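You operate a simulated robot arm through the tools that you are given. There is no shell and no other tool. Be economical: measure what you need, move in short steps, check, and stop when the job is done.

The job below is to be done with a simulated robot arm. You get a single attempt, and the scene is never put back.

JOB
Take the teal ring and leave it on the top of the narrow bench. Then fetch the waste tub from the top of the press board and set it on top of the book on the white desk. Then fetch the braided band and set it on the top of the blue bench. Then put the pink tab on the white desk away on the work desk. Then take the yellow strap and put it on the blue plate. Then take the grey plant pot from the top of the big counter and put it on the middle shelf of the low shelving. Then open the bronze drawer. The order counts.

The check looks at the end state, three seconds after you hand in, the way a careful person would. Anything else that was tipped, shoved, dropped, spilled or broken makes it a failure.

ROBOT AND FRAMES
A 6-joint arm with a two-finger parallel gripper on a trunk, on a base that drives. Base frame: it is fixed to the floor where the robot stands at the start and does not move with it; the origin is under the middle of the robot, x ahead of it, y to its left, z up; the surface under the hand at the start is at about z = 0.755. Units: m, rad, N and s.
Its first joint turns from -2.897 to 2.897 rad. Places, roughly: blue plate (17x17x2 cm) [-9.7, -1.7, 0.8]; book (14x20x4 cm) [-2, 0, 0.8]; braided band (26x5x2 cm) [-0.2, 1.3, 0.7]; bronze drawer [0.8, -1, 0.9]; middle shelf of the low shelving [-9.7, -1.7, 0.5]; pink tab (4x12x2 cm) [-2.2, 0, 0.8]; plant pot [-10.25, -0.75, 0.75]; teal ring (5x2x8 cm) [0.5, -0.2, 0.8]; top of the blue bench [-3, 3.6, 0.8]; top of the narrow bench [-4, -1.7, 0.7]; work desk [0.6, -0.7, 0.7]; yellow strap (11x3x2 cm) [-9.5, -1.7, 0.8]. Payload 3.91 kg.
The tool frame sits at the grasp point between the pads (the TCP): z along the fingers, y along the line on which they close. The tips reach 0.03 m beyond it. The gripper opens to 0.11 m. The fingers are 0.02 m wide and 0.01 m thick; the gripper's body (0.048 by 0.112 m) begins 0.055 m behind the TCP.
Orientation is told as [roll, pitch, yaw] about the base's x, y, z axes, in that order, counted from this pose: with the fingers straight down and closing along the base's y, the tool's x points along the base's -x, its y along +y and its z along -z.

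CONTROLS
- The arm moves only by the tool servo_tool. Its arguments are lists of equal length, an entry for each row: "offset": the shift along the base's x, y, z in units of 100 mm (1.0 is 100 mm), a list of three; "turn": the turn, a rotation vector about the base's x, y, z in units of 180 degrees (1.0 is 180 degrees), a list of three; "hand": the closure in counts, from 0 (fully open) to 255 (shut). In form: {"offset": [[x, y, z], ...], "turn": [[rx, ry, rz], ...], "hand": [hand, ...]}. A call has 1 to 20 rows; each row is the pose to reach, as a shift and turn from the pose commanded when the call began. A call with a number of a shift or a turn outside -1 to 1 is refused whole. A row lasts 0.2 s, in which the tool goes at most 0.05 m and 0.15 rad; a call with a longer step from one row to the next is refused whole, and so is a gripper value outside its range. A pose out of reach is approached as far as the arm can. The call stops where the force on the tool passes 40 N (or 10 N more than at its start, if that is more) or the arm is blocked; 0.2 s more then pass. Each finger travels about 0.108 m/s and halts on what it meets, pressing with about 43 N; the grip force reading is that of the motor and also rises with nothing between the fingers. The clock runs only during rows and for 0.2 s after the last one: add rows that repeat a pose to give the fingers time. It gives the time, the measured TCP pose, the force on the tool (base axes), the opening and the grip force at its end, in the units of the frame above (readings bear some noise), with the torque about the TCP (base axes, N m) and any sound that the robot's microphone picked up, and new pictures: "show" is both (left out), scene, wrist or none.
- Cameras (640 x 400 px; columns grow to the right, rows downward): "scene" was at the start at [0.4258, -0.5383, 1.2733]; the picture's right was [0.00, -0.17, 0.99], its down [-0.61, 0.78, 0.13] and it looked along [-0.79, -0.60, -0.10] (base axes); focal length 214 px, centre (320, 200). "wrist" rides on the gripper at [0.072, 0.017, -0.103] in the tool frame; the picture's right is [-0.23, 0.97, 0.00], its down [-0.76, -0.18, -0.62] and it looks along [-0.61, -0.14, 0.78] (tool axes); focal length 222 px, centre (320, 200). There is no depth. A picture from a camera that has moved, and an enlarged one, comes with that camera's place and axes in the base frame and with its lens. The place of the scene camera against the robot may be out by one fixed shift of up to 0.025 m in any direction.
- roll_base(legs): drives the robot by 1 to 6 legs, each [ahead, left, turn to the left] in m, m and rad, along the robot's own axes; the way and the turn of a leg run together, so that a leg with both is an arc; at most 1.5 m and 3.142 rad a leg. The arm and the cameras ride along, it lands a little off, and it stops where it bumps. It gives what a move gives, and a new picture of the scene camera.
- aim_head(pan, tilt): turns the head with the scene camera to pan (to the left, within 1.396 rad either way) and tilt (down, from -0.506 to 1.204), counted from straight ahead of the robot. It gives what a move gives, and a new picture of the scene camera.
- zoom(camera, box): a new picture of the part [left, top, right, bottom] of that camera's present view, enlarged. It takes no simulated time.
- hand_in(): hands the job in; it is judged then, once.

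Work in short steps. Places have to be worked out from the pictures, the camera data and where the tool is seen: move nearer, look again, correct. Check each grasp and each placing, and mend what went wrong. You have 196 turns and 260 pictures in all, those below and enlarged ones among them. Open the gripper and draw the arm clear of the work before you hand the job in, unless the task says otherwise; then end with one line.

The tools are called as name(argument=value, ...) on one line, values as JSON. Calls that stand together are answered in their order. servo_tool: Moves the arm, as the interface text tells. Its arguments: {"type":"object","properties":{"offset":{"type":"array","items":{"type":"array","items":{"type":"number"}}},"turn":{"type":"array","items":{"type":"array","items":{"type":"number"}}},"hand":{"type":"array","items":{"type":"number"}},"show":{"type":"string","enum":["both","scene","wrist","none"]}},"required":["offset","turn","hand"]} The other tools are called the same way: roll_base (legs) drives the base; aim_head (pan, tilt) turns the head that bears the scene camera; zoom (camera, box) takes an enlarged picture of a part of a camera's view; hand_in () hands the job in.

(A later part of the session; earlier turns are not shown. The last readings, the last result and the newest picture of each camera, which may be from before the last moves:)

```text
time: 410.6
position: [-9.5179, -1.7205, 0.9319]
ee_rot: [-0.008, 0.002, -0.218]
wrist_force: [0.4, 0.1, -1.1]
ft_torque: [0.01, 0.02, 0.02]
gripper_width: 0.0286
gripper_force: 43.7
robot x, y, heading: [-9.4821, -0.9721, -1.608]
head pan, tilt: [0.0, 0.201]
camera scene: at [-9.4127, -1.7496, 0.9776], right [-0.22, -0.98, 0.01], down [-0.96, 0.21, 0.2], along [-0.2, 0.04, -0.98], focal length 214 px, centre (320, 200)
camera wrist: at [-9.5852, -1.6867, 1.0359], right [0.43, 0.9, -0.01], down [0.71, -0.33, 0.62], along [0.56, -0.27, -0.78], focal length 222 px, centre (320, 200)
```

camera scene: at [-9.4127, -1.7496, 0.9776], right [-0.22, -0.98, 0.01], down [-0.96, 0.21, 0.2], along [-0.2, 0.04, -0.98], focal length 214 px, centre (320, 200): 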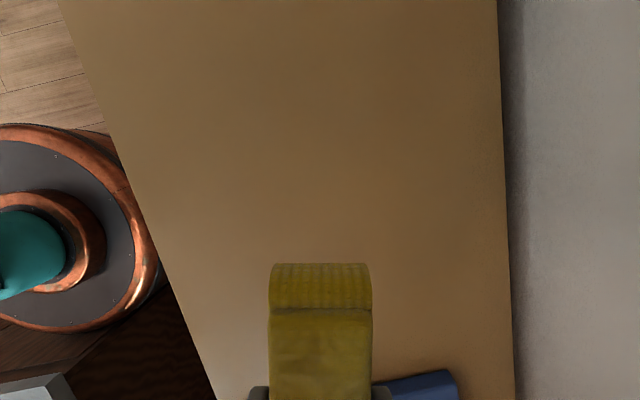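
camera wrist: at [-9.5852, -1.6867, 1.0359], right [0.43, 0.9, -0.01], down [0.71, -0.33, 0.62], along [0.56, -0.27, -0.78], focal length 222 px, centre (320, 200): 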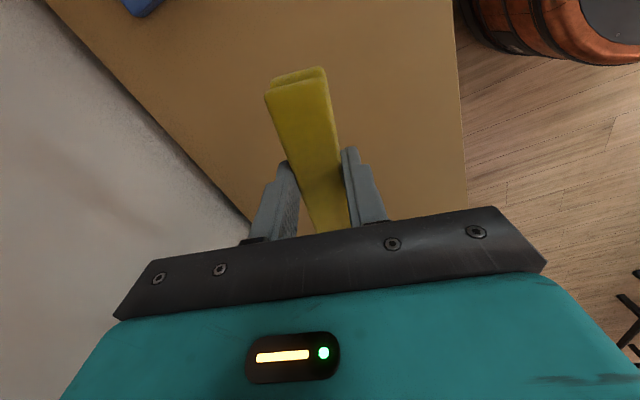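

Strap held. The plate's center is ≈(-9.735,-1.741); I carry the strap over it.

servo_tool(offset=[[-0.4, -0.05, 0], [-0.8, -0.1, 0], [-1, -0.1, 0]], turn=[[0, 0, 0], [0, 0, 0], [0, 0, 0]], hand=[255, 255, 255], show="none")

servo_tool(offset=[[-0.4, -0.05, 0], [-0.8, -0.1, 0], [-1, -0.1, 0]], turn=[[0, 0, 0.02], [0, 0, 0.04], [0, 0, 0.06]], hand=[255, 255, 255], show="both")

```text
time: 411.4
position: [-9.6167, -1.728, 0.9329]
ee_rot: [-0.008, -0.001, -0.216]
wrist_force: [0.5, 0.0, -1.1]
ft_torque: [-0.01, -0.01, 0.03]
gripper_width: 0.0285
gripper_force: 42.6
robot x, y, heading: [-9.4811, -0.9707, -1.609]
head pan, tilt: [0.0, 0.201]
```

```text
time: 412.2
position: [-9.7168, -1.738, 0.9327]
ee_rot: [-0.007, 0.0, -0.028]
wrist_force: [0.2, 0.4, -0.7]
ft_torque: [0.0, -0.04, -0.01]
gripper_width: 0.0287
gripper_force: 43.3
robot x, y, heading: [-9.4828, -0.9726, -1.609]
head pan, tilt: [0.0, 0.201]
camera scene: at [-9.6095, -1.7518, 0.9783], right [-0.03, -1.0, 0.01], down [-0.98, 0.03, 0.2], along [-0.2, 0.0, -0.98], focal length 214 px, centre (320, 200)
camera wrist: at [-9.7891, -1.7193, 1.0365], right [0.25, 0.97, -0.01], down [0.76, -0.19, 0.62], along [0.6, -0.16, -0.78], focal length 222 px, centre (320, 200)
```

scene: 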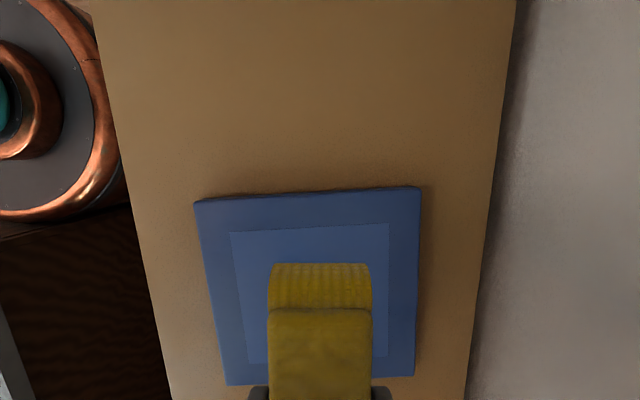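
wrist: 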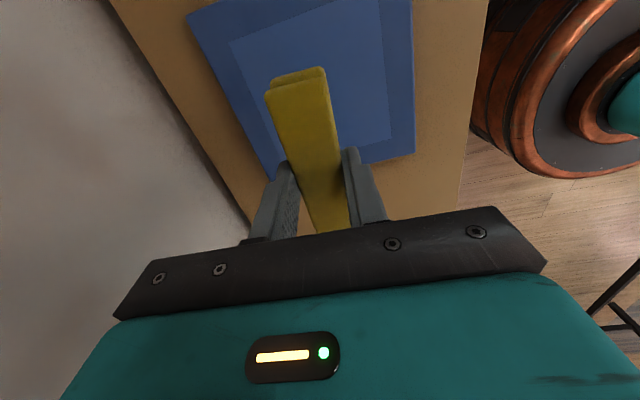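

Plate center by wrist view ≈(-9.749,-1.738). Shift 3 cm and lower to contact.

servo_tool(offset=[[-0.3, 0, -0.2], [-0.3, 0, -0.5], [-0.3, 0, -0.57], [-0.3, 0, -0.64], [-0.3, 0, -0.7], [-0.3, 0, -0.76], [-0.3, 0, -0.82], [-0.3, 0, -0.88], [-0.3, 0, -0.94], [-0.3, 0, -1]], turn=[[0, 0, 0], [0, 0, 0], [0, 0, 0], [0, 0, 0], [0, 0, 0], [0, 0, 0], [0, 0, 0], [0, 0, 0], [0, 0, 0], [0, 0, 0]], hand=[255, 255, 255, 255, 255, 255, 255, 255, 255, 255], show="wrist")

```text
time: 414.1
position: [-9.7487, -1.7401, 0.8492]
ee_rot: [-0.016, 0.004, -0.029]
wrist_force: [-0.1, 0.7, 10.2]
ft_torque: [0.14, -0.16, 0.01]
gripper_width: 0.0285
gripper_force: 43.3
robot x, y, heading: [-9.482, -0.9698, -1.615]
head pan, tilt: [0.0, 0.201]
stopped in row 9: the force on the tool passed its limit at 48 N (the readings are from after the stop); the commanded pose is now the measured one
camera wrist: at [-9.8199, -1.7193, 0.9518], right [0.26, 0.97, -0.02], down [0.76, -0.19, 0.62], along [0.6, -0.17, -0.78], focal length 222 px, centre (320, 200)
```

wrist: 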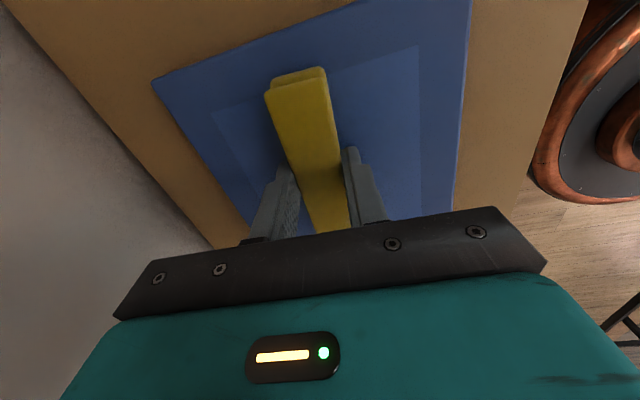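

Contact on the plate, centered. Release and rise.

servo_tool(offset=[[0, 0, 0], [0, 0, 0], [0, 0, 0.2], [0, 0, 0.6], [0, 0, 1]], turn=[[0, 0, 0], [0, 0, 0], [0, 0, 0], [0, 0, 0], [0, 0, 0]], hand=[170, 120, 120, 120, 120], show="none")

servo_tool(offset=[[0.3, 0.3, 0.3], [0.6, 0.6, 0.6], [0.8, 0.8, 0.9]], turn=[[0, 0, 0], [0, 0, 0], [0, 0, 0]], hand=[120, 120, 120], show="both")

```text
time: 415.4
position: [-9.7476, -1.7404, 0.9458]
ee_rot: [-0.014, 0.004, -0.03]
wrist_force: [-0.3, 0.2, -0.3]
ft_torque: [0.04, 0.03, 0.0]
gripper_width: 0.0582
gripper_force: 0.0
robot x, y, heading: [-9.4812, -0.9725, -1.615]
head pan, tilt: [0.0, 0.201]
```

```text
refused: row 1 steps farther than a row can; nothing moved
```

Retry with smaller rows, combining the retreat with rotating the tool back 90°.

servo_tool(offset=[[0.1, 0.1, 0.1], [0.2, 0.2, 0.2], [0.3, 0.3, 0.3], [0.4, 0.4, 0.4], [0.5, 0.5, 0.5], [0.6, 0.6, 0.6], [0.7, 0.7, 0.7], [0.8, 0.8, 0.8], [0.9, 0.9, 0.9], [1, 1, 1], [1, 1, 1]], turn=[[0, 0, -0.0465], [0, 0, -0.093], [0, 0, -0.139], [0, 0, -0.186], [0, 0, -0.232], [0, 0, -0.279], [0, 0, -0.325], [0, 0, -0.372], [0, 0, -0.418], [0, 0, -0.465], [0, 0, -0.5]], hand=[120, 120, 120, 120, 120, 120, 120, 120, 120, 120, 120], show="none")

servo_tool(offset=[[0.3, 0.3, 0.2], [0.6, 0.6, 0.4], [0.9, 0.9, 0.6], [1, 1, 0.8]], turn=[[0, 0, 0], [0, 0, 0], [0, 0, 0], [0, 0, 0]], hand=[120, 120, 120, 120], show="scene")

```text
time: 417.8
position: [-9.648, -1.6401, 1.0468]
ee_rot: [-0.015, 0.003, -1.603]
wrist_force: [0.1, -0.4, 0.3]
ft_torque: [-0.03, 0.01, -0.02]
gripper_width: 0.0583
gripper_force: 0.0
robot x, y, heading: [-9.4832, -0.9694, -1.61]
head pan, tilt: [0.0, 0.201]
```

```text
time: 418.8
position: [-9.5464, -1.5392, 1.1297]
ee_rot: [-0.014, 0.004, -1.601]
wrist_force: [-0.5, -1.0, 0.0]
ft_torque: [0.01, -0.02, 0.02]
gripper_width: 0.0582
gripper_force: 0.1
robot x, y, heading: [-9.4817, -0.9731, -1.61]
head pan, tilt: [0.0, 0.201]
camera scene: at [-9.5333, -1.6415, 1.1733], right [-1.0, 0.03, 0.02], down [0.03, 0.98, 0.2], along [-0.01, 0.2, -0.98], focal length 214 px, centre (320, 200)
```

scene: 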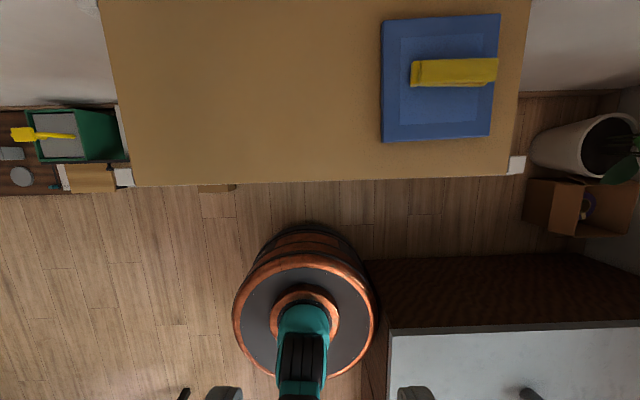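

The strap rests fully on the blue plate. Now the plant pot: I back off from the shelving and turn right to face the big counter.

roll_base(legs=[[-0.25, 0.1, 0], [0, 0, -1.53]])

aim_head(pan=0, tilt=-0.5)

```text
time: 424.4
position: [-9.9418, -0.6793, 1.1292]
ee_rot: [-0.015, 0.003, -3.133]
wrist_force: [-0.9, 0.1, -0.2]
ft_torque: [0.03, 0.01, 0.0]
gripper_width: 0.0581
gripper_force: 0.0
robot x, y, heading: [-9.3756, -0.7237, 3.139]
head pan, tilt: [0.0, 0.201]
camera scene: at [-10.0182, -0.6924, 1.1737], right [-0.01, 1.0, 0.02], down [0.98, 0.01, 0.2], along [0.2, 0.02, -0.98], focal length 214 px, centre (320, 200)
```

scene: 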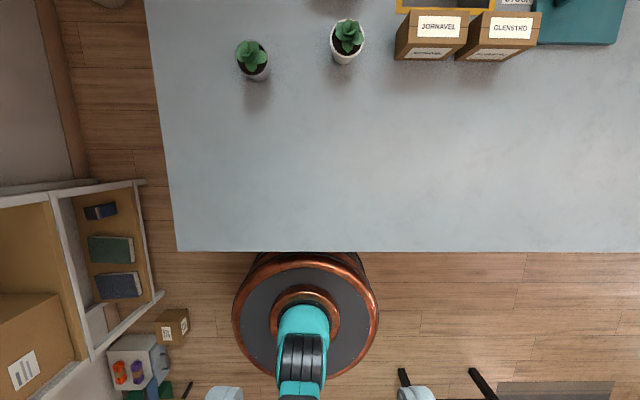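

```text
time: 425.5
position: [-9.9422, -0.6821, 1.129]
ee_rot: [-0.015, 0.004, -3.133]
wrist_force: [0.0, 0.7, -0.5]
ft_torque: [-0.03, 0.01, -0.01]
gripper_width: 0.0582
gripper_force: 0.1
robot x, y, heading: [-9.3745, -0.7212, 3.138]
head pan, tilt: [0.0, -0.499]
camera scene: at [-10.0767, -0.6933, 1.1995], right [-0.01, 1.0, 0.02], down [0.88, 0.01, -0.47], along [-0.47, 0.01, -0.88], focal length 214 px, centre (320, 200)
```

scene: 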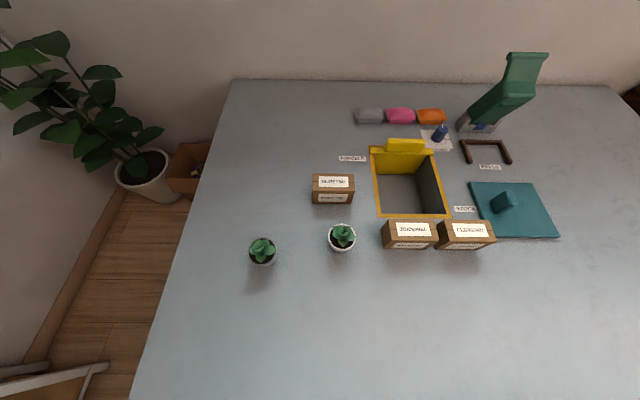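

Two little pots stand there; I zoom to tell which is grey.

zoom(camera="scene", box=[220, 200, 400, 300])

```text
3.56 times, centred on (310, 250) of scene
camera zoom: at [-10.0767, -0.6933, 1.1995], right [-0.01, 1.0, 0.02], down [0.88, 0.01, -0.47], along [-0.47, 0.01, -0.88], focal length 763 px, centre (356, 22)
```

zoom: 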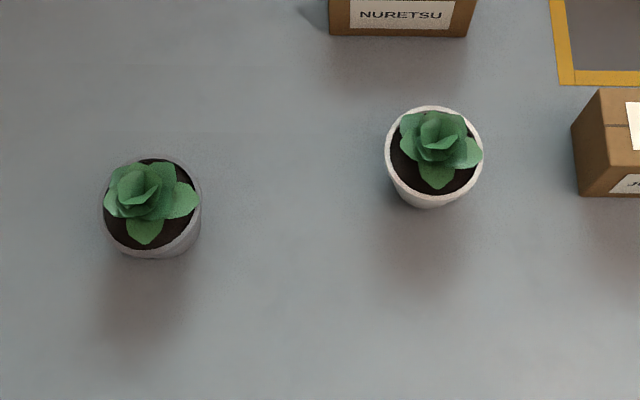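

The grey pot is the left one, ≈(-10.156,-0.805). The middle shelf needs a front approach, so I will grip the pot with the tool pitched 45°. I set that attitude in front of the pot and look.

servo_tool(offset=[[0.1, -0.2, 0], [0.2, -0.4, -0.1], [0.3, -0.6, -0.2], [0.4, -0.8, -0.3], [0.5, -1, -0.4], [0.6, -1, -0.5]], turn=[[0, 0.045, 0], [0, 0.09, 0], [-0.001, 0.135, 0], [-0.001, 0.18, 0], [-0.002, 0.225, 0], [-0.002, 0.25, 0]], hand=[60, 60, 60, 60, 60, 60], show="none")

servo_tool(offset=[[0, -0.1, -0.4], [0, -0.25, -0.8], [0, -0.25, -1]], turn=[[0, 0, 0], [0, 0, 0], [0, 0, 0]], hand=[60, 60, 60], show="wrist")

aim_head(pan=0, tilt=0.2)

```text
time: 426.9
position: [-9.8826, -0.781, 1.0778]
ee_rot: [-0.014, -0.783, -3.134]
wrist_force: [-0.3, 0.5, -0.8]
ft_torque: [-0.02, -0.02, 0.02]
gripper_width: 0.0843
gripper_force: 0.0
robot x, y, heading: [-9.3734, -0.7242, 3.14]
head pan, tilt: [0.0, -0.499]
```

```text
time: 427.7
position: [-9.8826, -0.8057, 0.9775]
ee_rot: [-0.019, -0.782, -3.132]
wrist_force: [0.1, -0.2, -0.3]
ft_torque: [0.0, 0.0, 0.03]
gripper_width: 0.0842
gripper_force: 0.0
robot x, y, heading: [-9.3736, -0.7192, 3.141]
head pan, tilt: [0.0, -0.499]
camera wrist: at [-9.7587, -0.8227, 0.9998], right [-0.16, -0.98, 0.15], down [-0.1, 0.17, 0.98], along [-0.98, 0.15, -0.13], focal length 222 px, centre (320, 200)
```

wrist: 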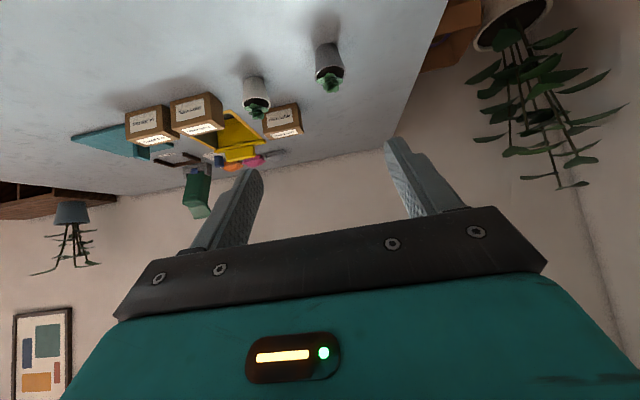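

```text
time: 428.7
position: [-9.8822, -0.8058, 0.978]
ee_rot: [-0.016, -0.781, -3.131]
wrist_force: [0.3, -0.5, -0.7]
ft_torque: [0.03, 0.0, 0.0]
gripper_width: 0.0841
gripper_force: 0.2
robot x, y, heading: [-9.3699, -0.7196, 3.139]
head pan, tilt: [0.0, 0.201]
camera scene: at [-9.9057, -0.8165, 1.0774], right [0.0, 1.0, 0.01], down [0.84, 0.0, -0.55], along [-0.55, 0.01, -0.84], focal length 214 px, centre (320, 200)
```

scene: 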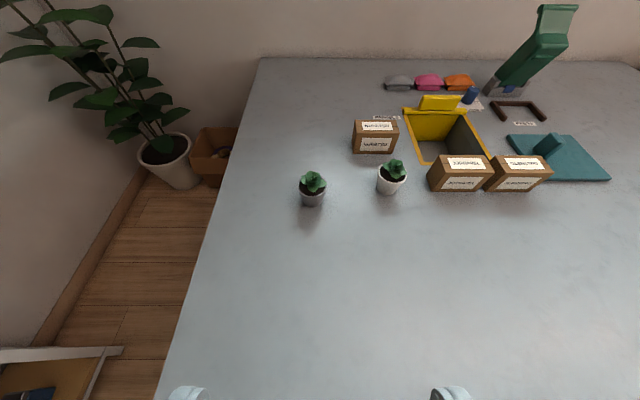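

Triangulating, the counter top is lower than thought (≈0.65) and the pot ≈(-10.15,-0.82). I move nearer and lower and re-measure.

servo_tool(offset=[[-0.25, -0.05, -0.35], [-0.5, -0.1, -0.7], [-0.8, -0.12, -1]], turn=[[-0.005, 0, 0], [-0.005, 0, 0], [-0.005, 0, 0]], hand=[60, 60, 60], show="both")

```text
time: 429.5
position: [-9.9636, -0.82, 0.8789]
ee_rot: [0.004, -0.783, 3.134]
wrist_force: [-0.3, -0.6, -0.1]
ft_torque: [0.01, 0.03, -0.01]
gripper_width: 0.0845
gripper_force: 0.0
robot x, y, heading: [-9.3748, -0.7234, 3.138]
head pan, tilt: [0.0, 0.201]
camera scene: at [-9.9866, -0.8294, 0.9787], right [0.0, 1.0, 0.0], down [0.84, 0.0, -0.55], along [-0.55, 0.0, -0.84], focal length 214 px, centre (320, 200)
camera wrist: at [-9.8397, -0.8366, 0.9018], right [-0.16, -0.97, 0.16], down [-0.1, 0.18, 0.98], along [-0.98, 0.14, -0.13], focal length 222 px, centre (320, 200)
```

scene: 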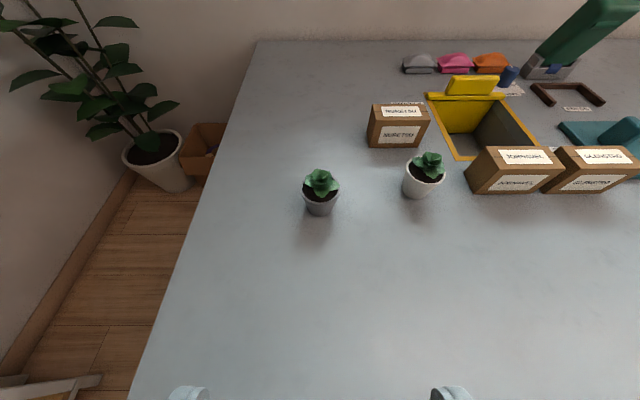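
wrist: 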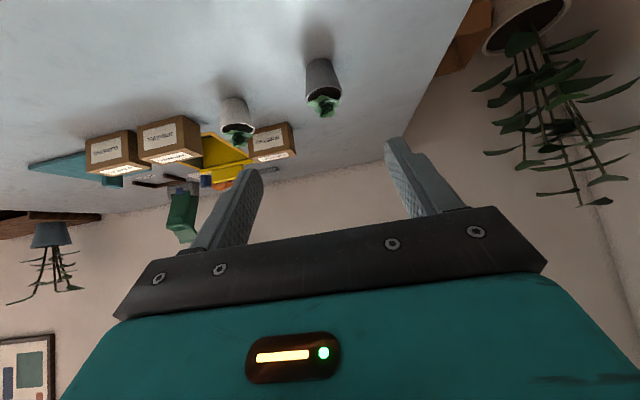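

Estimates: counter top ≈0.67, pot ≈(-10.125,-0.828). I lower to z≈0.76 in front of it and look again.

servo_tool(offset=[[-0.1, -0.08, -0.4], [-0.15, -0.08, -0.8], [-0.2, -0.08, -1]], turn=[[0, 0, 0], [0, 0, 0], [0, 0, 0]], hand=[60, 60, 60], show="none")

servo_tool(offset=[[0, 0, -0.2]], turn=[[0, 0, 0]], hand=[60], show="both")

```text
time: 430.3
position: [-9.9831, -0.824, 0.7798]
ee_rot: [0.007, -0.781, 3.134]
wrist_force: [0.8, 0.7, 0.0]
ft_torque: [-0.01, 0.0, 0.0]
gripper_width: 0.0839
gripper_force: 0.0
robot x, y, heading: [-9.3749, -0.7233, 3.143]
head pan, tilt: [0.0, 0.201]
```

```text
time: 430.7
position: [-9.9818, -0.8256, 0.7586]
ee_rot: [0.007, -0.783, 3.135]
wrist_force: [-0.1, 0.0, 1.5]
ft_torque: [0.02, 0.0, -0.02]
gripper_width: 0.084
gripper_force: 0.0
robot x, y, heading: [-9.3748, -0.7214, 3.143]
head pan, tilt: [0.0, 0.201]
camera scene: at [-10.005, -0.836, 0.8585], right [0.0, 1.0, 0.0], down [0.84, 0.0, -0.55], along [-0.55, 0.0, -0.84], focal length 214 px, centre (320, 200)
camera wrist: at [-9.8581, -0.8432, 0.7819], right [-0.16, -0.97, 0.16], down [-0.1, 0.18, 0.98], along [-0.98, 0.14, -0.13], focal length 222 px, centre (320, 200)
```

scene: 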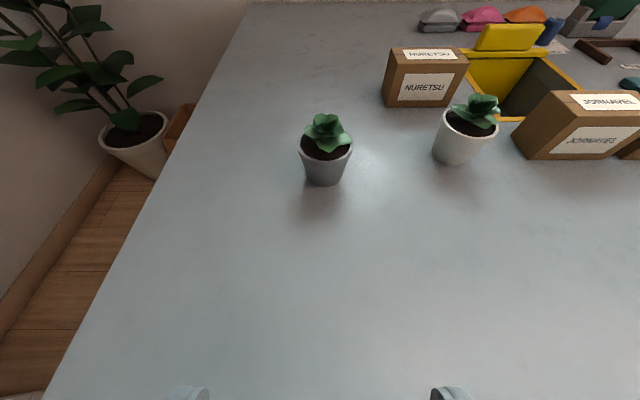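
wrist: 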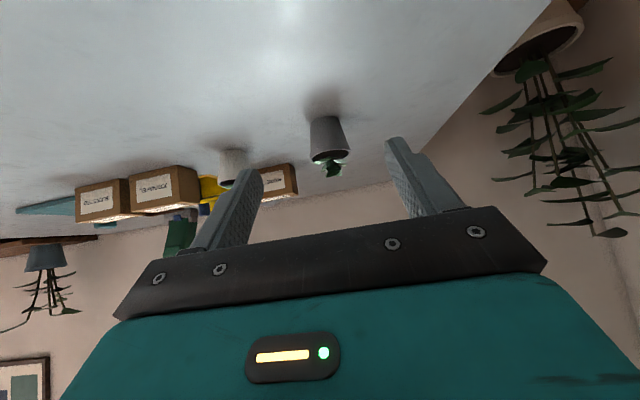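

Re-triangulated: counter top ≈0.61, pot center ≈(-10.21,-0.827), 5.5 cm tall. I continue toward it in small steps.

servo_tool(offset=[[-0.35, -0.01, -0.25], [-0.7, -0.01, -0.5], [-0.9, -0.01, -0.75]], turn=[[0, 0, 0], [0, 0, 0], [0, 0, 0]], hand=[60, 60, 60], show="both")

```text
time: 431.5
position: [-10.0727, -0.8257, 0.6822]
ee_rot: [0.005, -0.783, 3.136]
wrist_force: [0.9, -0.5, 0.0]
ft_torque: [0.03, -0.05, 0.01]
gripper_width: 0.0842
gripper_force: 0.1
robot x, y, heading: [-9.3729, -0.7256, 3.14]
head pan, tilt: [0.0, 0.201]
camera scene: at [-10.0951, -0.8367, 0.782], right [0.0, 1.0, 0.0], down [0.84, 0.0, -0.55], along [-0.55, 0.0, -0.84], focal length 214 px, centre (320, 200)
camera wrist: at [-9.9482, -0.8439, 0.7053], right [-0.16, -0.97, 0.16], down [-0.1, 0.18, 0.98], along [-0.98, 0.14, -0.13], focal length 222 px, centre (320, 200)
```

scene: 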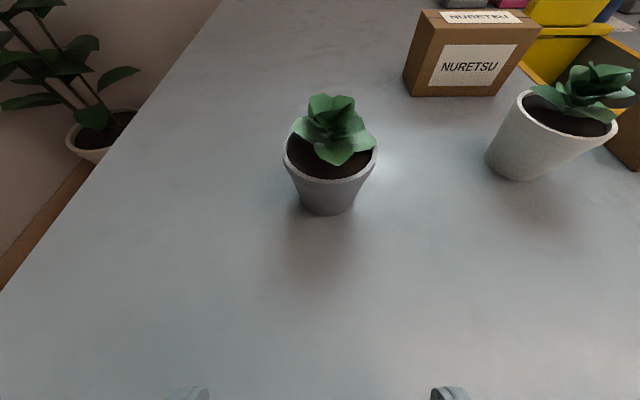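
wrist: 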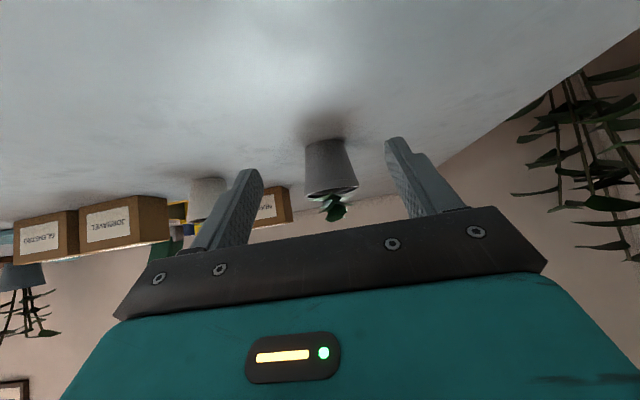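

Pot center ≈(-10.212,-0.825), rim 6.2 cm, top ≈0.655. I advance with open jaws straddling it, to TCP (-10.195,-0.825,0.645).

servo_tool(offset=[[-0.3, 0, -0.1], [-0.6, 0, -0.2], [-0.8, 0, -0.28]], turn=[[0, 0, 0], [0, 0, 0], [0, 0, 0]], hand=[40, 40, 40], show="both")

```text
time: 432.3
position: [-10.1509, -0.8248, 0.6542]
ee_rot: [0.007, -0.784, 3.137]
wrist_force: [-0.8, -0.1, 1.2]
ft_torque: [0.02, -0.01, 0.03]
gripper_width: 0.0929
gripper_force: 0.0
robot x, y, heading: [-9.3729, -0.7213, 3.142]
head pan, tilt: [0.0, 0.201]
camera scene: at [-10.1749, -0.8359, 0.7533], right [0.0, 1.0, 0.0], down [0.84, 0.0, -0.55], along [-0.55, 0.0, -0.84], focal length 214 px, centre (320, 200)
camera wrist: at [-10.0279, -0.8431, 0.6767], right [-0.16, -0.97, 0.16], down [-0.1, 0.18, 0.98], along [-0.98, 0.14, -0.13], focal length 222 px, centre (320, 200)
```

scene: 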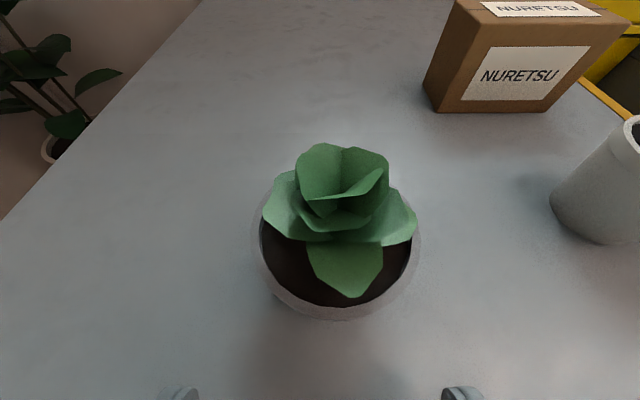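
wrist: 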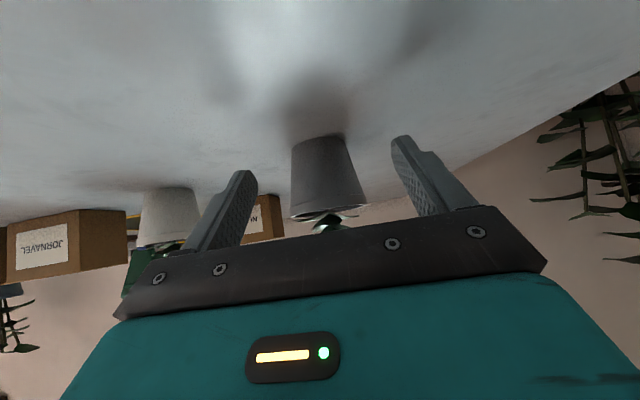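

Good alignment. I tuck the head away from the plant, then advance the last 4.5 cm and close.

aim_head(pan=0, tilt=1.2)

servo_tool(offset=[[-0.2, -0.02, -0.05], [-0.4, -0.03, -0.09], [-0.45, -0.03, -0.1]], turn=[[0, 0, 0], [0, 0, 0], [0, 0, 0]], hand=[40, 40, 40], show="wrist")

```text
time: 433.6
position: [-10.1511, -0.8253, 0.6536]
ee_rot: [0.004, -0.782, 3.133]
wrist_force: [0.7, -0.3, 0.6]
ft_torque: [-0.01, 0.04, 0.05]
gripper_width: 0.0928
gripper_force: 0.1
robot x, y, heading: [-9.3727, -0.7247, 3.144]
head pan, tilt: [0.0, 1.201]
camera scene: at [-10.0908, -0.8363, 0.7225], right [0.0, 1.0, 0.0], down [0.91, 0.0, 0.41], along [0.41, 0.0, -0.91], focal length 214 px, centre (320, 200)
```

scene: 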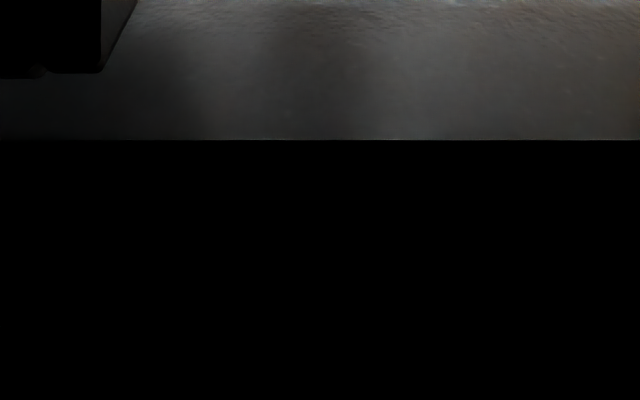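

```text
time: 434.4
position: [-10.1984, -0.83, 0.6461]
ee_rot: [0.006, -0.782, 3.134]
wrist_force: [0.1, -0.2, 0.6]
ft_torque: [-0.01, -0.01, 0.0]
gripper_width: 0.0928
gripper_force: 0.0
robot x, y, heading: [-9.3692, -0.7195, 3.14]
head pan, tilt: [0.0, 1.201]
camera wrist: at [-10.0735, -0.8471, 0.6681], right [-0.16, -0.97, 0.16], down [-0.1, 0.18, 0.98], along [-0.98, 0.14, -0.13], focal length 222 px, centre (320, 200)
```

wrist: 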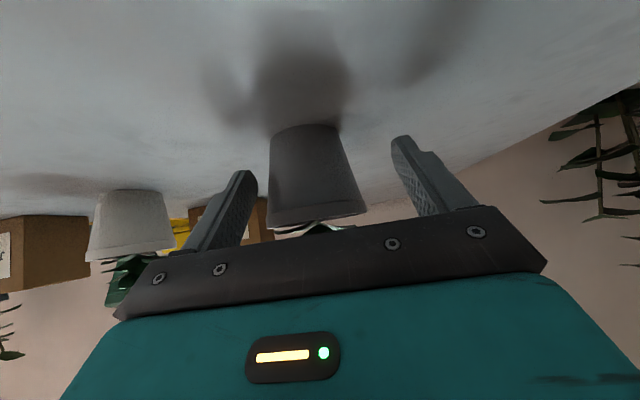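

Straddled with clearance. Close on the pot and lift slightly.

servo_tool(offset=[[0, 0, 0], [0, 0, 0], [0, 0, 0], [0, 0, 0]], turn=[[0, 0, 0], [0, 0, 0], [0, 0, 0], [0, 0, 0]], hand=[90, 150, 255, 255], show="wrist")

servo_tool(offset=[[0, 0, 0.2], [0, 0, 0.5], [0, 0, 0.8]], turn=[[0, 0, 0], [0, 0, 0], [0, 0, 0]], hand=[255, 255, 255], show="wrist")

```text
time: 435.4
position: [-10.1976, -0.8294, 0.6452]
ee_rot: [0.004, -0.781, 3.134]
wrist_force: [0.4, -0.6, -0.7]
ft_torque: [-0.01, -0.02, -0.01]
gripper_width: 0.0588
gripper_force: 43.1
robot x, y, heading: [-9.373, -0.7267, 3.136]
head pan, tilt: [0.0, 1.201]
camera wrist: at [-10.0734, -0.8471, 0.6681], right [-0.16, -0.97, 0.16], down [-0.1, 0.18, 0.98], along [-0.98, 0.14, -0.13], focal length 222 px, centre (320, 200)
```

wrist: 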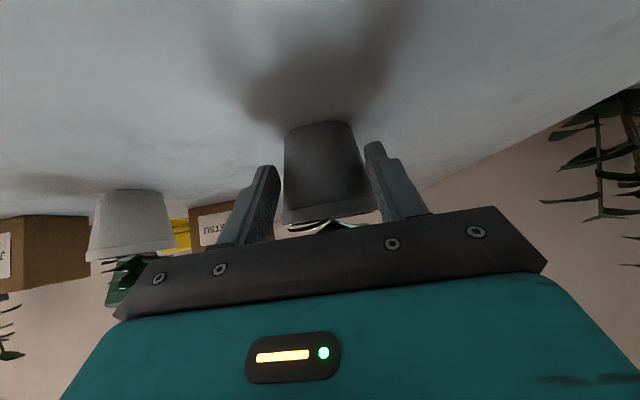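

```text
time: 436.2
position: [-10.1976, -0.8303, 0.7262]
ee_rot: [0.006, -0.779, 3.135]
wrist_force: [0.0, 1.0, -1.3]
ft_torque: [0.03, -0.06, 0.02]
gripper_width: 0.0583
gripper_force: 43.0
robot x, y, heading: [-9.369, -0.7209, 3.144]
head pan, tilt: [0.0, 1.201]
camera wrist: at [-10.0737, -0.8478, 0.7487], right [-0.16, -0.97, 0.16], down [-0.1, 0.18, 0.98], along [-0.98, 0.14, -0.13], focal length 222 px, centre (320, 200)
```

wrist: 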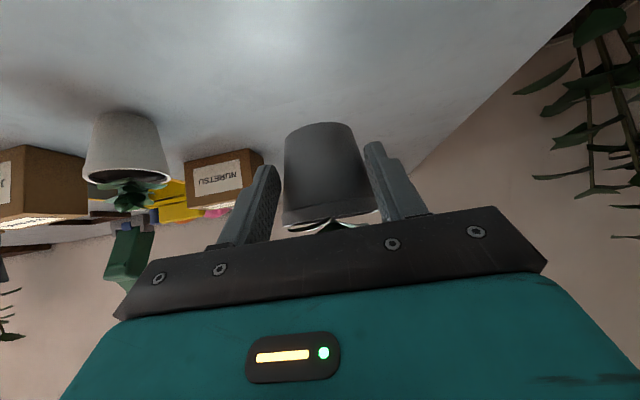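

The pot is held upright. I lift and retract it, then turn left to face the shelving.

servo_tool(offset=[[0.3, 0, 0.3], [0.6, 0.1, 0.6], [0.9, 0.2, 0.9]], turn=[[0, 0, 0], [0, 0, 0], [0, 0, 0]], hand=[255, 255, 255], show="none")

servo_tool(offset=[[0.3, 0.1, 0.3], [0.6, 0.2, 0.6], [0.9, 0.3, 0.9]], turn=[[0, 0, 0], [0, 0, 0], [0, 0, 0]], hand=[255, 255, 255], show="none")

servo_tool(offset=[[0.35, 0.1, 0], [0.7, 0.2, 0], [1, 0.3, 0]], turn=[[0, 0, 0], [0, 0, 0], [0, 0, 0]], hand=[255, 255, 255], show="none")

roll_base(legs=[[-0.05, 0, 0], [0, 0, 1.571], [0.2, 0, 0]])

servo_tool(offset=[[0, 0, 0]], turn=[[0, 0, 0]], hand=[255], show="wrist")

```text
time: 437.0
position: [-10.1051, -0.8083, 0.8166]
ee_rot: [0.005, -0.78, 3.137]
wrist_force: [-0.4, -0.6, -2.4]
ft_torque: [0.0, -0.09, -0.01]
gripper_width: 0.0576
gripper_force: 42.3
robot x, y, heading: [-9.3734, -0.7264, 3.14]
head pan, tilt: [0.0, 1.201]
```

```text
time: 437.8
position: [-10.0177, -0.7777, 0.9061]
ee_rot: [0.005, -0.78, 3.135]
wrist_force: [-0.4, -0.4, -2.4]
ft_torque: [-0.01, -0.1, -0.04]
gripper_width: 0.0567
gripper_force: 43.0
robot x, y, heading: [-9.3747, -0.723, 3.138]
head pan, tilt: [0.0, 1.201]
```

```text
time: 438.6
position: [-9.9175, -0.7484, 0.904]
ee_rot: [0.004, -0.782, 3.136]
wrist_force: [-0.2, 0.5, -1.9]
ft_torque: [-0.02, -0.08, 0.03]
gripper_width: 0.0562
gripper_force: 42.8
robot x, y, heading: [-9.3768, -0.7217, 3.133]
head pan, tilt: [0.0, 1.201]
```

```text
time: 444.6
position: [-9.2847, -1.4691, 0.9052]
ee_rot: [0.005, -0.782, -1.561]
wrist_force: [-0.4, 0.2, -2.3]
ft_torque: [0.11, 0.01, -0.01]
gripper_width: 0.0552
gripper_force: 42.8
robot x, y, heading: [-9.3248, -0.925, -1.557]
head pan, tilt: [0.0, 1.201]
camera scene: at [-9.2691, -1.4346, 0.9726], right [-1.0, -0.02, 0.0], down [-0.02, 0.91, 0.41], along [0.0, 0.41, -0.91], focal length 214 px, centre (320, 200)
```

scene: 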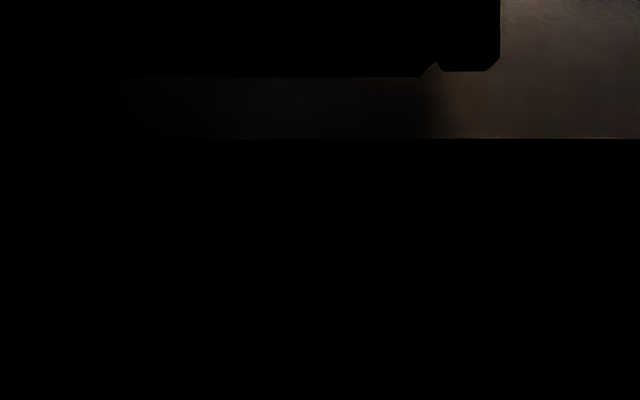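

```text
time: 445.0
position: [-9.2847, -1.4692, 0.9046]
ee_rot: [0.006, -0.783, -1.56]
wrist_force: [0.5, 0.7, -1.6]
ft_torque: [0.08, -0.01, 0.02]
gripper_width: 0.0556
gripper_force: 43.3
robot x, y, heading: [-9.3187, -0.9245, -1.555]
head pan, tilt: [0.0, 1.201]
camera wrist: at [-9.2696, -1.3446, 0.9268], right [0.98, -0.15, 0.16], down [-0.18, -0.1, 0.98], along [-0.13, -0.98, -0.13], focal length 222 px, centre (320, 200)
```

wrist: 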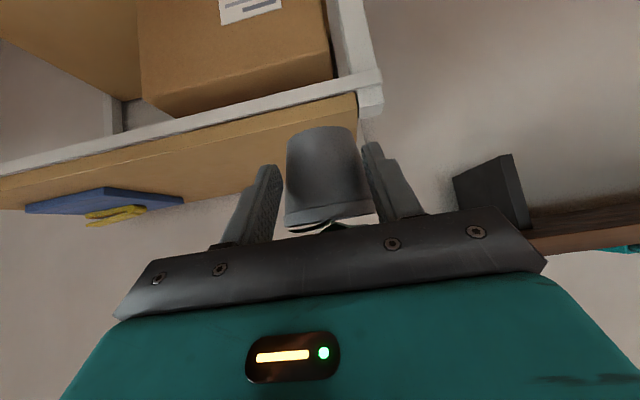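

The width is creeping down (the tapered pot slides slowly), so I'll be quick: shift the base to line up, then move the pot down in front of the middle shelf's free right part.

roll_base(legs=[[-0.05, -0.23, -0.014]])

servo_tool(offset=[[-0.25, 0, -0.35], [-0.5, 0, -0.7], [-0.75, 0, -1]], turn=[[0, 0, 0], [0, 0, 0], [0, 0, 0]], hand=[255, 255, 255], show="none")

servo_tool(offset=[[-0.25, 0, -0.35], [-0.5, 0, -0.7], [-0.75, 0, -1]], turn=[[0, 0, 0], [0, 0, 0], [0, 0, 0]], hand=[255, 255, 255], show="wrist")

```text
time: 446.5
position: [-9.4515, -1.4326, 0.9051]
ee_rot: [0.004, -0.781, -1.568]
wrist_force: [0.5, 0.7, -2.0]
ft_torque: [0.07, -0.01, 0.03]
gripper_width: 0.0546
gripper_force: 42.6
robot x, y, heading: [-9.4781, -0.8866, -1.564]
head pan, tilt: [0.0, 1.201]
stopped in leg 1: the robot was blocked; the commanded pose is now the measured one
camera scene: at [-9.4358, -1.3984, 0.9728], right [-1.0, -0.01, 0.0], down [-0.01, 0.91, 0.41], along [0.0, 0.41, -0.91], focal length 214 px, centre (320, 200)
```

scene: 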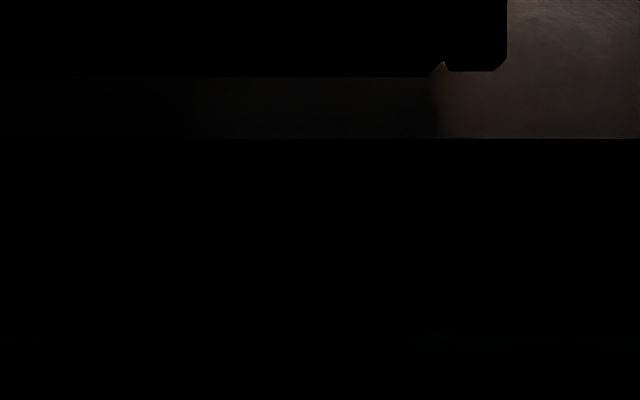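

```text
time: 447.3
position: [-9.5259, -1.4339, 0.8047]
ee_rot: [0.005, -0.782, -1.568]
wrist_force: [-0.1, 0.4, -1.6]
ft_torque: [0.08, -0.02, 0.01]
gripper_width: 0.0546
gripper_force: 42.9
robot x, y, heading: [-9.4847, -0.8891, -1.564]
head pan, tilt: [0.0, 1.201]
```

```text
time: 448.1
position: [-9.6017, -1.4337, 0.7038]
ee_rot: [0.006, -0.783, -1.569]
wrist_force: [0.0, -1.4, -1.6]
ft_torque: [0.08, -0.02, 0.02]
gripper_width: 0.0547
gripper_force: 43.2
robot x, y, heading: [-9.4825, -0.8894, -1.567]
head pan, tilt: [0.0, 1.201]
camera wrist: at [-9.5854, -1.3093, 0.7262], right [0.97, -0.16, 0.16], down [-0.18, -0.1, 0.98], along [-0.13, -0.98, -0.13], focal length 222 px, centre (320, 200)
```

wrist: 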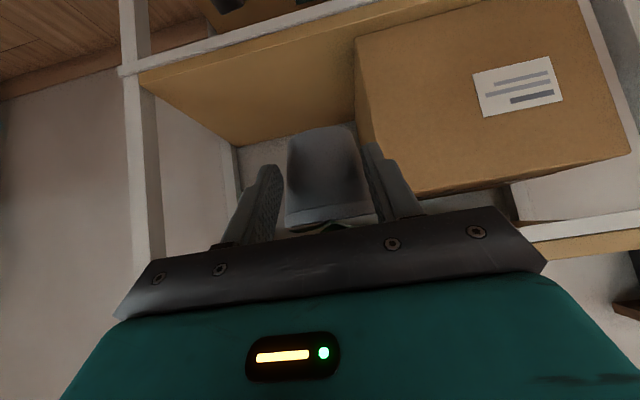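

Free span on the middle shelf is x -9.845..-9.54, surface ≈0.456. I line up at x≈-9.69, z≈0.60, then move in.

servo_tool(offset=[[-0.3, 0, -0.35], [-0.6, 0, -0.7], [-0.88, 0, -1]], turn=[[0, 0, 0], [0, 0, 0], [0, 0, 0]], hand=[255, 255, 255], show="none")

servo_tool(offset=[[0, -0.35, -0.2], [0, -0.7, -0.4], [0, -1, -0.5]], turn=[[0, 0, 0], [0, 0, 0], [0, 0, 0]], hand=[255, 255, 255], show="wrist")

```text
time: 448.9
position: [-9.6912, -1.4362, 0.6056]
ee_rot: [0.008, -0.783, -1.567]
wrist_force: [-0.3, 0.1, -2.7]
ft_torque: [0.1, 0.0, 0.03]
gripper_width: 0.0544
gripper_force: 43.1
out of reach, approached as far as the arm can: row 1, 2, 3
robot x, y, heading: [-9.4835, -0.8868, -1.569]
head pan, tilt: [0.0, 1.201]
```

```text
time: 449.7
position: [-9.6941, -1.5354, 0.5561]
ee_rot: [0.005, -0.782, -1.566]
wrist_force: [-0.4, 0.2, -2.1]
ft_torque: [0.09, -0.02, 0.0]
gripper_width: 0.0543
gripper_force: 43.3
robot x, y, heading: [-9.4828, -0.8902, -1.568]
head pan, tilt: [0.0, 1.201]
camera wrist: at [-9.6784, -1.4121, 0.5784], right [0.97, -0.15, 0.16], down [-0.18, -0.1, 0.98], along [-0.13, -0.98, -0.13], focal length 222 px, centre (320, 200)
```

wrist: 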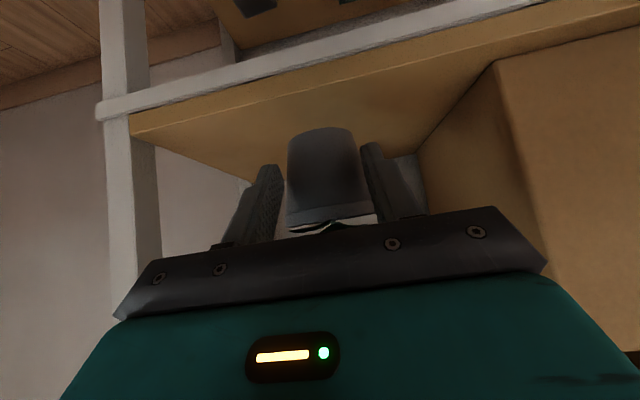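

Clear of the rail and box. In by 13 cm at constant height.

servo_tool(offset=[[0, -0.35, 0], [0, -0.7, 0], [0, -1, 0]], turn=[[0, 0, 0], [0, 0, 0], [0, 0, 0]], hand=[255, 255, 255], show="none")

servo_tool(offset=[[0, -0.25, -0.05], [0, -0.35, -0.15]], turn=[[0, 0, 0], [0, 0, 0]], hand=[255, 255], show="wrist")

```text
time: 450.5
position: [-9.6919, -1.6362, 0.556]
ee_rot: [0.006, -0.781, -1.567]
wrist_force: [-0.1, 0.2, -1.8]
ft_torque: [0.08, 0.0, 0.03]
gripper_width: 0.054
gripper_force: 43.3
robot x, y, heading: [-9.4811, -0.8899, -1.561]
head pan, tilt: [0.0, 1.201]
```

```text
time: 451.1
position: [-9.6915, -1.6715, 0.5404]
ee_rot: [0.006, -0.781, -1.568]
wrist_force: [0.0, -0.7, -1.9]
ft_torque: [0.07, -0.01, 0.0]
gripper_width: 0.0538
gripper_force: 42.7
robot x, y, heading: [-9.4808, -0.8899, -1.566]
head pan, tilt: [0.0, 1.201]
camera wrist: at [-9.676, -1.547, 0.5627], right [0.97, -0.15, 0.16], down [-0.18, -0.1, 0.98], along [-0.13, -0.98, -0.13], focal length 222 px, centre (320, 200)
```

wrist: 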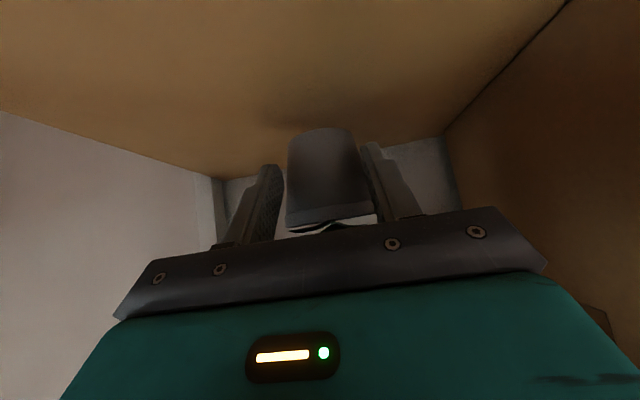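

Inside the bay. Lower slowly to contact.

servo_tool(offset=[[0, 0, -0.1], [0, 0, -0.2], [0, 0, -0.26], [0, 0, -0.31], [0, 0, -0.36], [0, 0, -0.41], [0, 0, -0.46], [0, 0, -0.51], [0, 0, -0.56], [0, 0, -0.61], [0, 0, -0.66]], turn=[[0, 0, 0], [0, 0, 0], [0, 0, 0], [0, 0, 0], [0, 0, 0], [0, 0, 0], [0, 0, 0], [0, 0, 0], [0, 0, 0], [0, 0, 0], [0, 0, 0]], hand=[255, 255, 255, 255, 255, 255, 255, 255, 255, 255, 255], show="wrist")

```text
time: 453.1
position: [-9.6919, -1.6716, 0.4873]
ee_rot: [0.004, -0.786, -1.567]
wrist_force: [3.9, 13.8, 19.9]
ft_torque: [0.09, -0.09, -0.01]
gripper_width: 0.0001
gripper_force: 37.2
robot x, y, heading: [-9.4808, -0.8917, -1.563]
head pan, tilt: [0.0, 1.201]
stopped in row 10: the force on the tool passed its limit at 52 N (the readings are from after the stop); the commanded pose is now the measured one
camera wrist: at [-9.6761, -1.547, 0.5099], right [0.97, -0.15, 0.16], down [-0.18, -0.1, 0.98], along [-0.13, -0.98, -0.12], focal length 222 px, centre (320, 200)
```

wrist: 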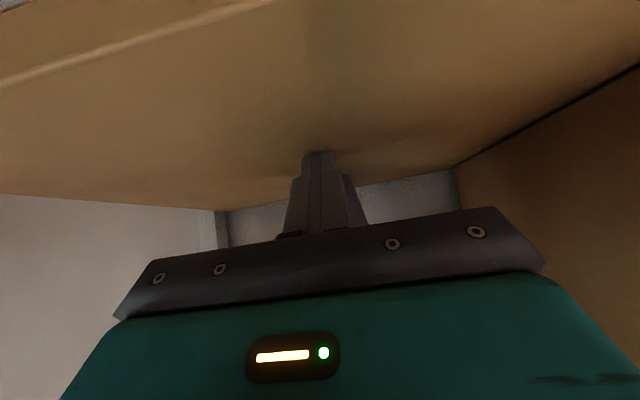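

The jaws are fully shut – the pot slipped out of the grip at touchdown. I raise gently 5 cm and check the force and view to find where it is.

servo_tool(offset=[[0, 0, 0.1], [0, 0, 0.2], [0, 0, 0.35], [0, 0, 0.5], [0, 0, 0.5]], turn=[[0, 0, 0], [0, 0, 0], [0, 0, 0], [0, 0, 0], [0, 0, 0]], hand=[255, 255, 255, 255, 255], show="both")

```text
time: 454.3
position: [-9.6917, -1.6726, 0.5384]
ee_rot: [0.005, -0.785, -1.564]
wrist_force: [-1.0, -0.4, 0.1]
ft_torque: [0.0, 0.02, -0.02]
gripper_width: 0.0
gripper_force: 37.8
robot x, y, heading: [-9.483, -0.885, -1.562]
head pan, tilt: [0.0, 1.201]
camera scene: at [-9.6762, -1.6378, 0.6062], right [-1.0, -0.01, 0.0], down [-0.01, 0.92, 0.4], along [0.0, 0.4, -0.92], focal length 214 px, centre (320, 200)
camera wrist: at [-9.6761, -1.5481, 0.5601], right [0.97, -0.15, 0.16], down [-0.18, -0.1, 0.98], along [-0.13, -0.98, -0.12], focal length 222 px, centre (320, 200)
```

scene: 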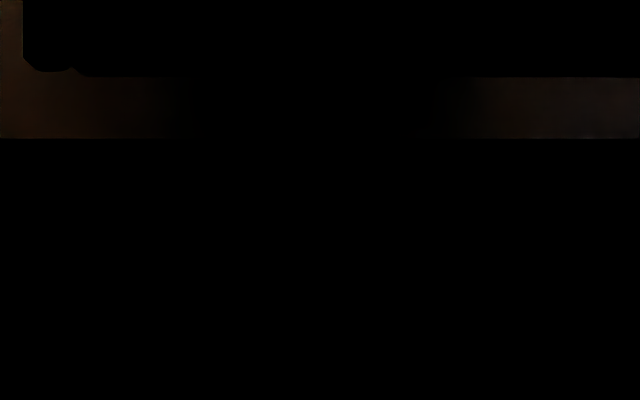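
wrist: 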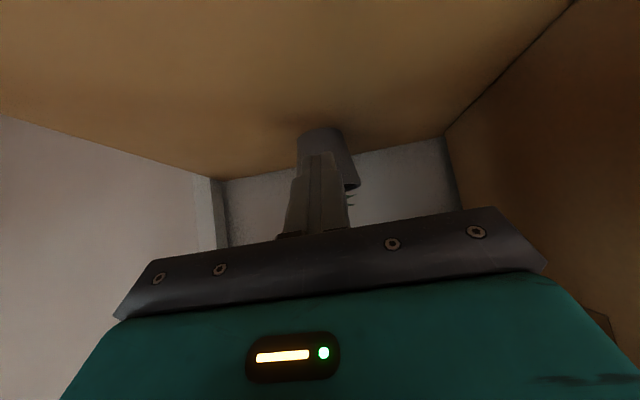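

The pot is standing upright on the middle shelf, just beyond the fingers. I back straight out and look at it.

servo_tool(offset=[[0, 0.2, 0], [0, 0.5, 0], [0, 0.8, 0.05], [0, 1, 0.1]], turn=[[0, 0, 0], [0, 0, 0], [0, 0, 0], [0, 0, 0]], hand=[255, 255, 255, 255], show="wrist")

servo_tool(offset=[[0, 0.4, 0.1], [0, 0.8, 0.2], [0, 1, 0.3]], turn=[[0, 0, 0], [0, 0, 0], [0, 0, 0]], hand=[255, 255, 255], show="none")

aim_head(pan=0, tilt=-0.2)

```text
time: 455.3
position: [-9.6903, -1.571, 0.5481]
ee_rot: [0.006, -0.784, -1.566]
wrist_force: [-0.3, -0.6, -0.7]
ft_torque: [-0.01, -0.01, -0.02]
gripper_width: 0.0
gripper_force: 37.4
robot x, y, heading: [-9.4832, -0.8861, -1.565]
head pan, tilt: [0.0, 1.201]
camera wrist: at [-9.6754, -1.4473, 0.5698], right [0.97, -0.15, 0.16], down [-0.18, -0.1, 0.98], along [-0.13, -0.98, -0.12], focal length 222 px, centre (320, 200)
```

wrist: 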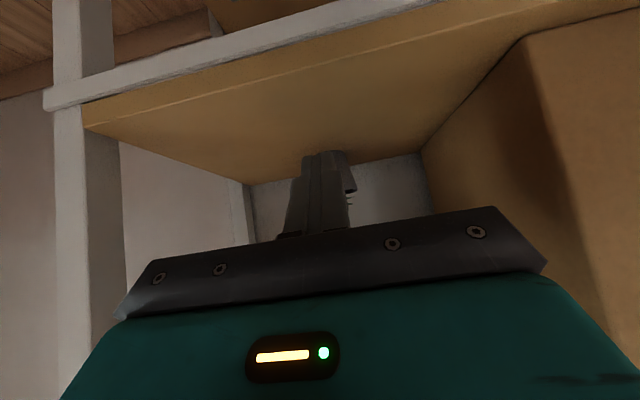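

```text
time: 456.1
position: [-9.6935, -1.4719, 0.5778]
ee_rot: [0.006, -0.786, -1.567]
wrist_force: [-0.4, 0.0, 0.3]
ft_torque: [-0.01, 0.0, 0.02]
gripper_width: 0.0002
gripper_force: 37.0
robot x, y, heading: [-9.478, -0.8888, -1.56]
head pan, tilt: [0.0, 1.201]
```

```text
time: 457.7
position: [-9.6914, -1.4724, 0.5778]
ee_rot: [0.006, -0.784, -1.567]
wrist_force: [0.5, -0.2, 0.5]
ft_torque: [0.02, -0.01, 0.01]
gripper_width: 0.0001
gripper_force: 37.5
robot x, y, heading: [-9.482, -0.8884, -1.567]
head pan, tilt: [0.0, -0.201]
camera scene: at [-9.6767, -1.539, 0.7098], right [-1.0, -0.01, 0.0], down [0.0, 0.55, -0.83], along [0.01, -0.83, -0.55], focal length 214 px, centre (320, 200)
```

scene: 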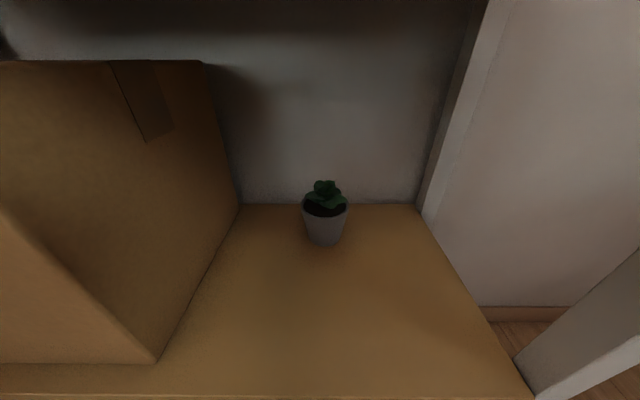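

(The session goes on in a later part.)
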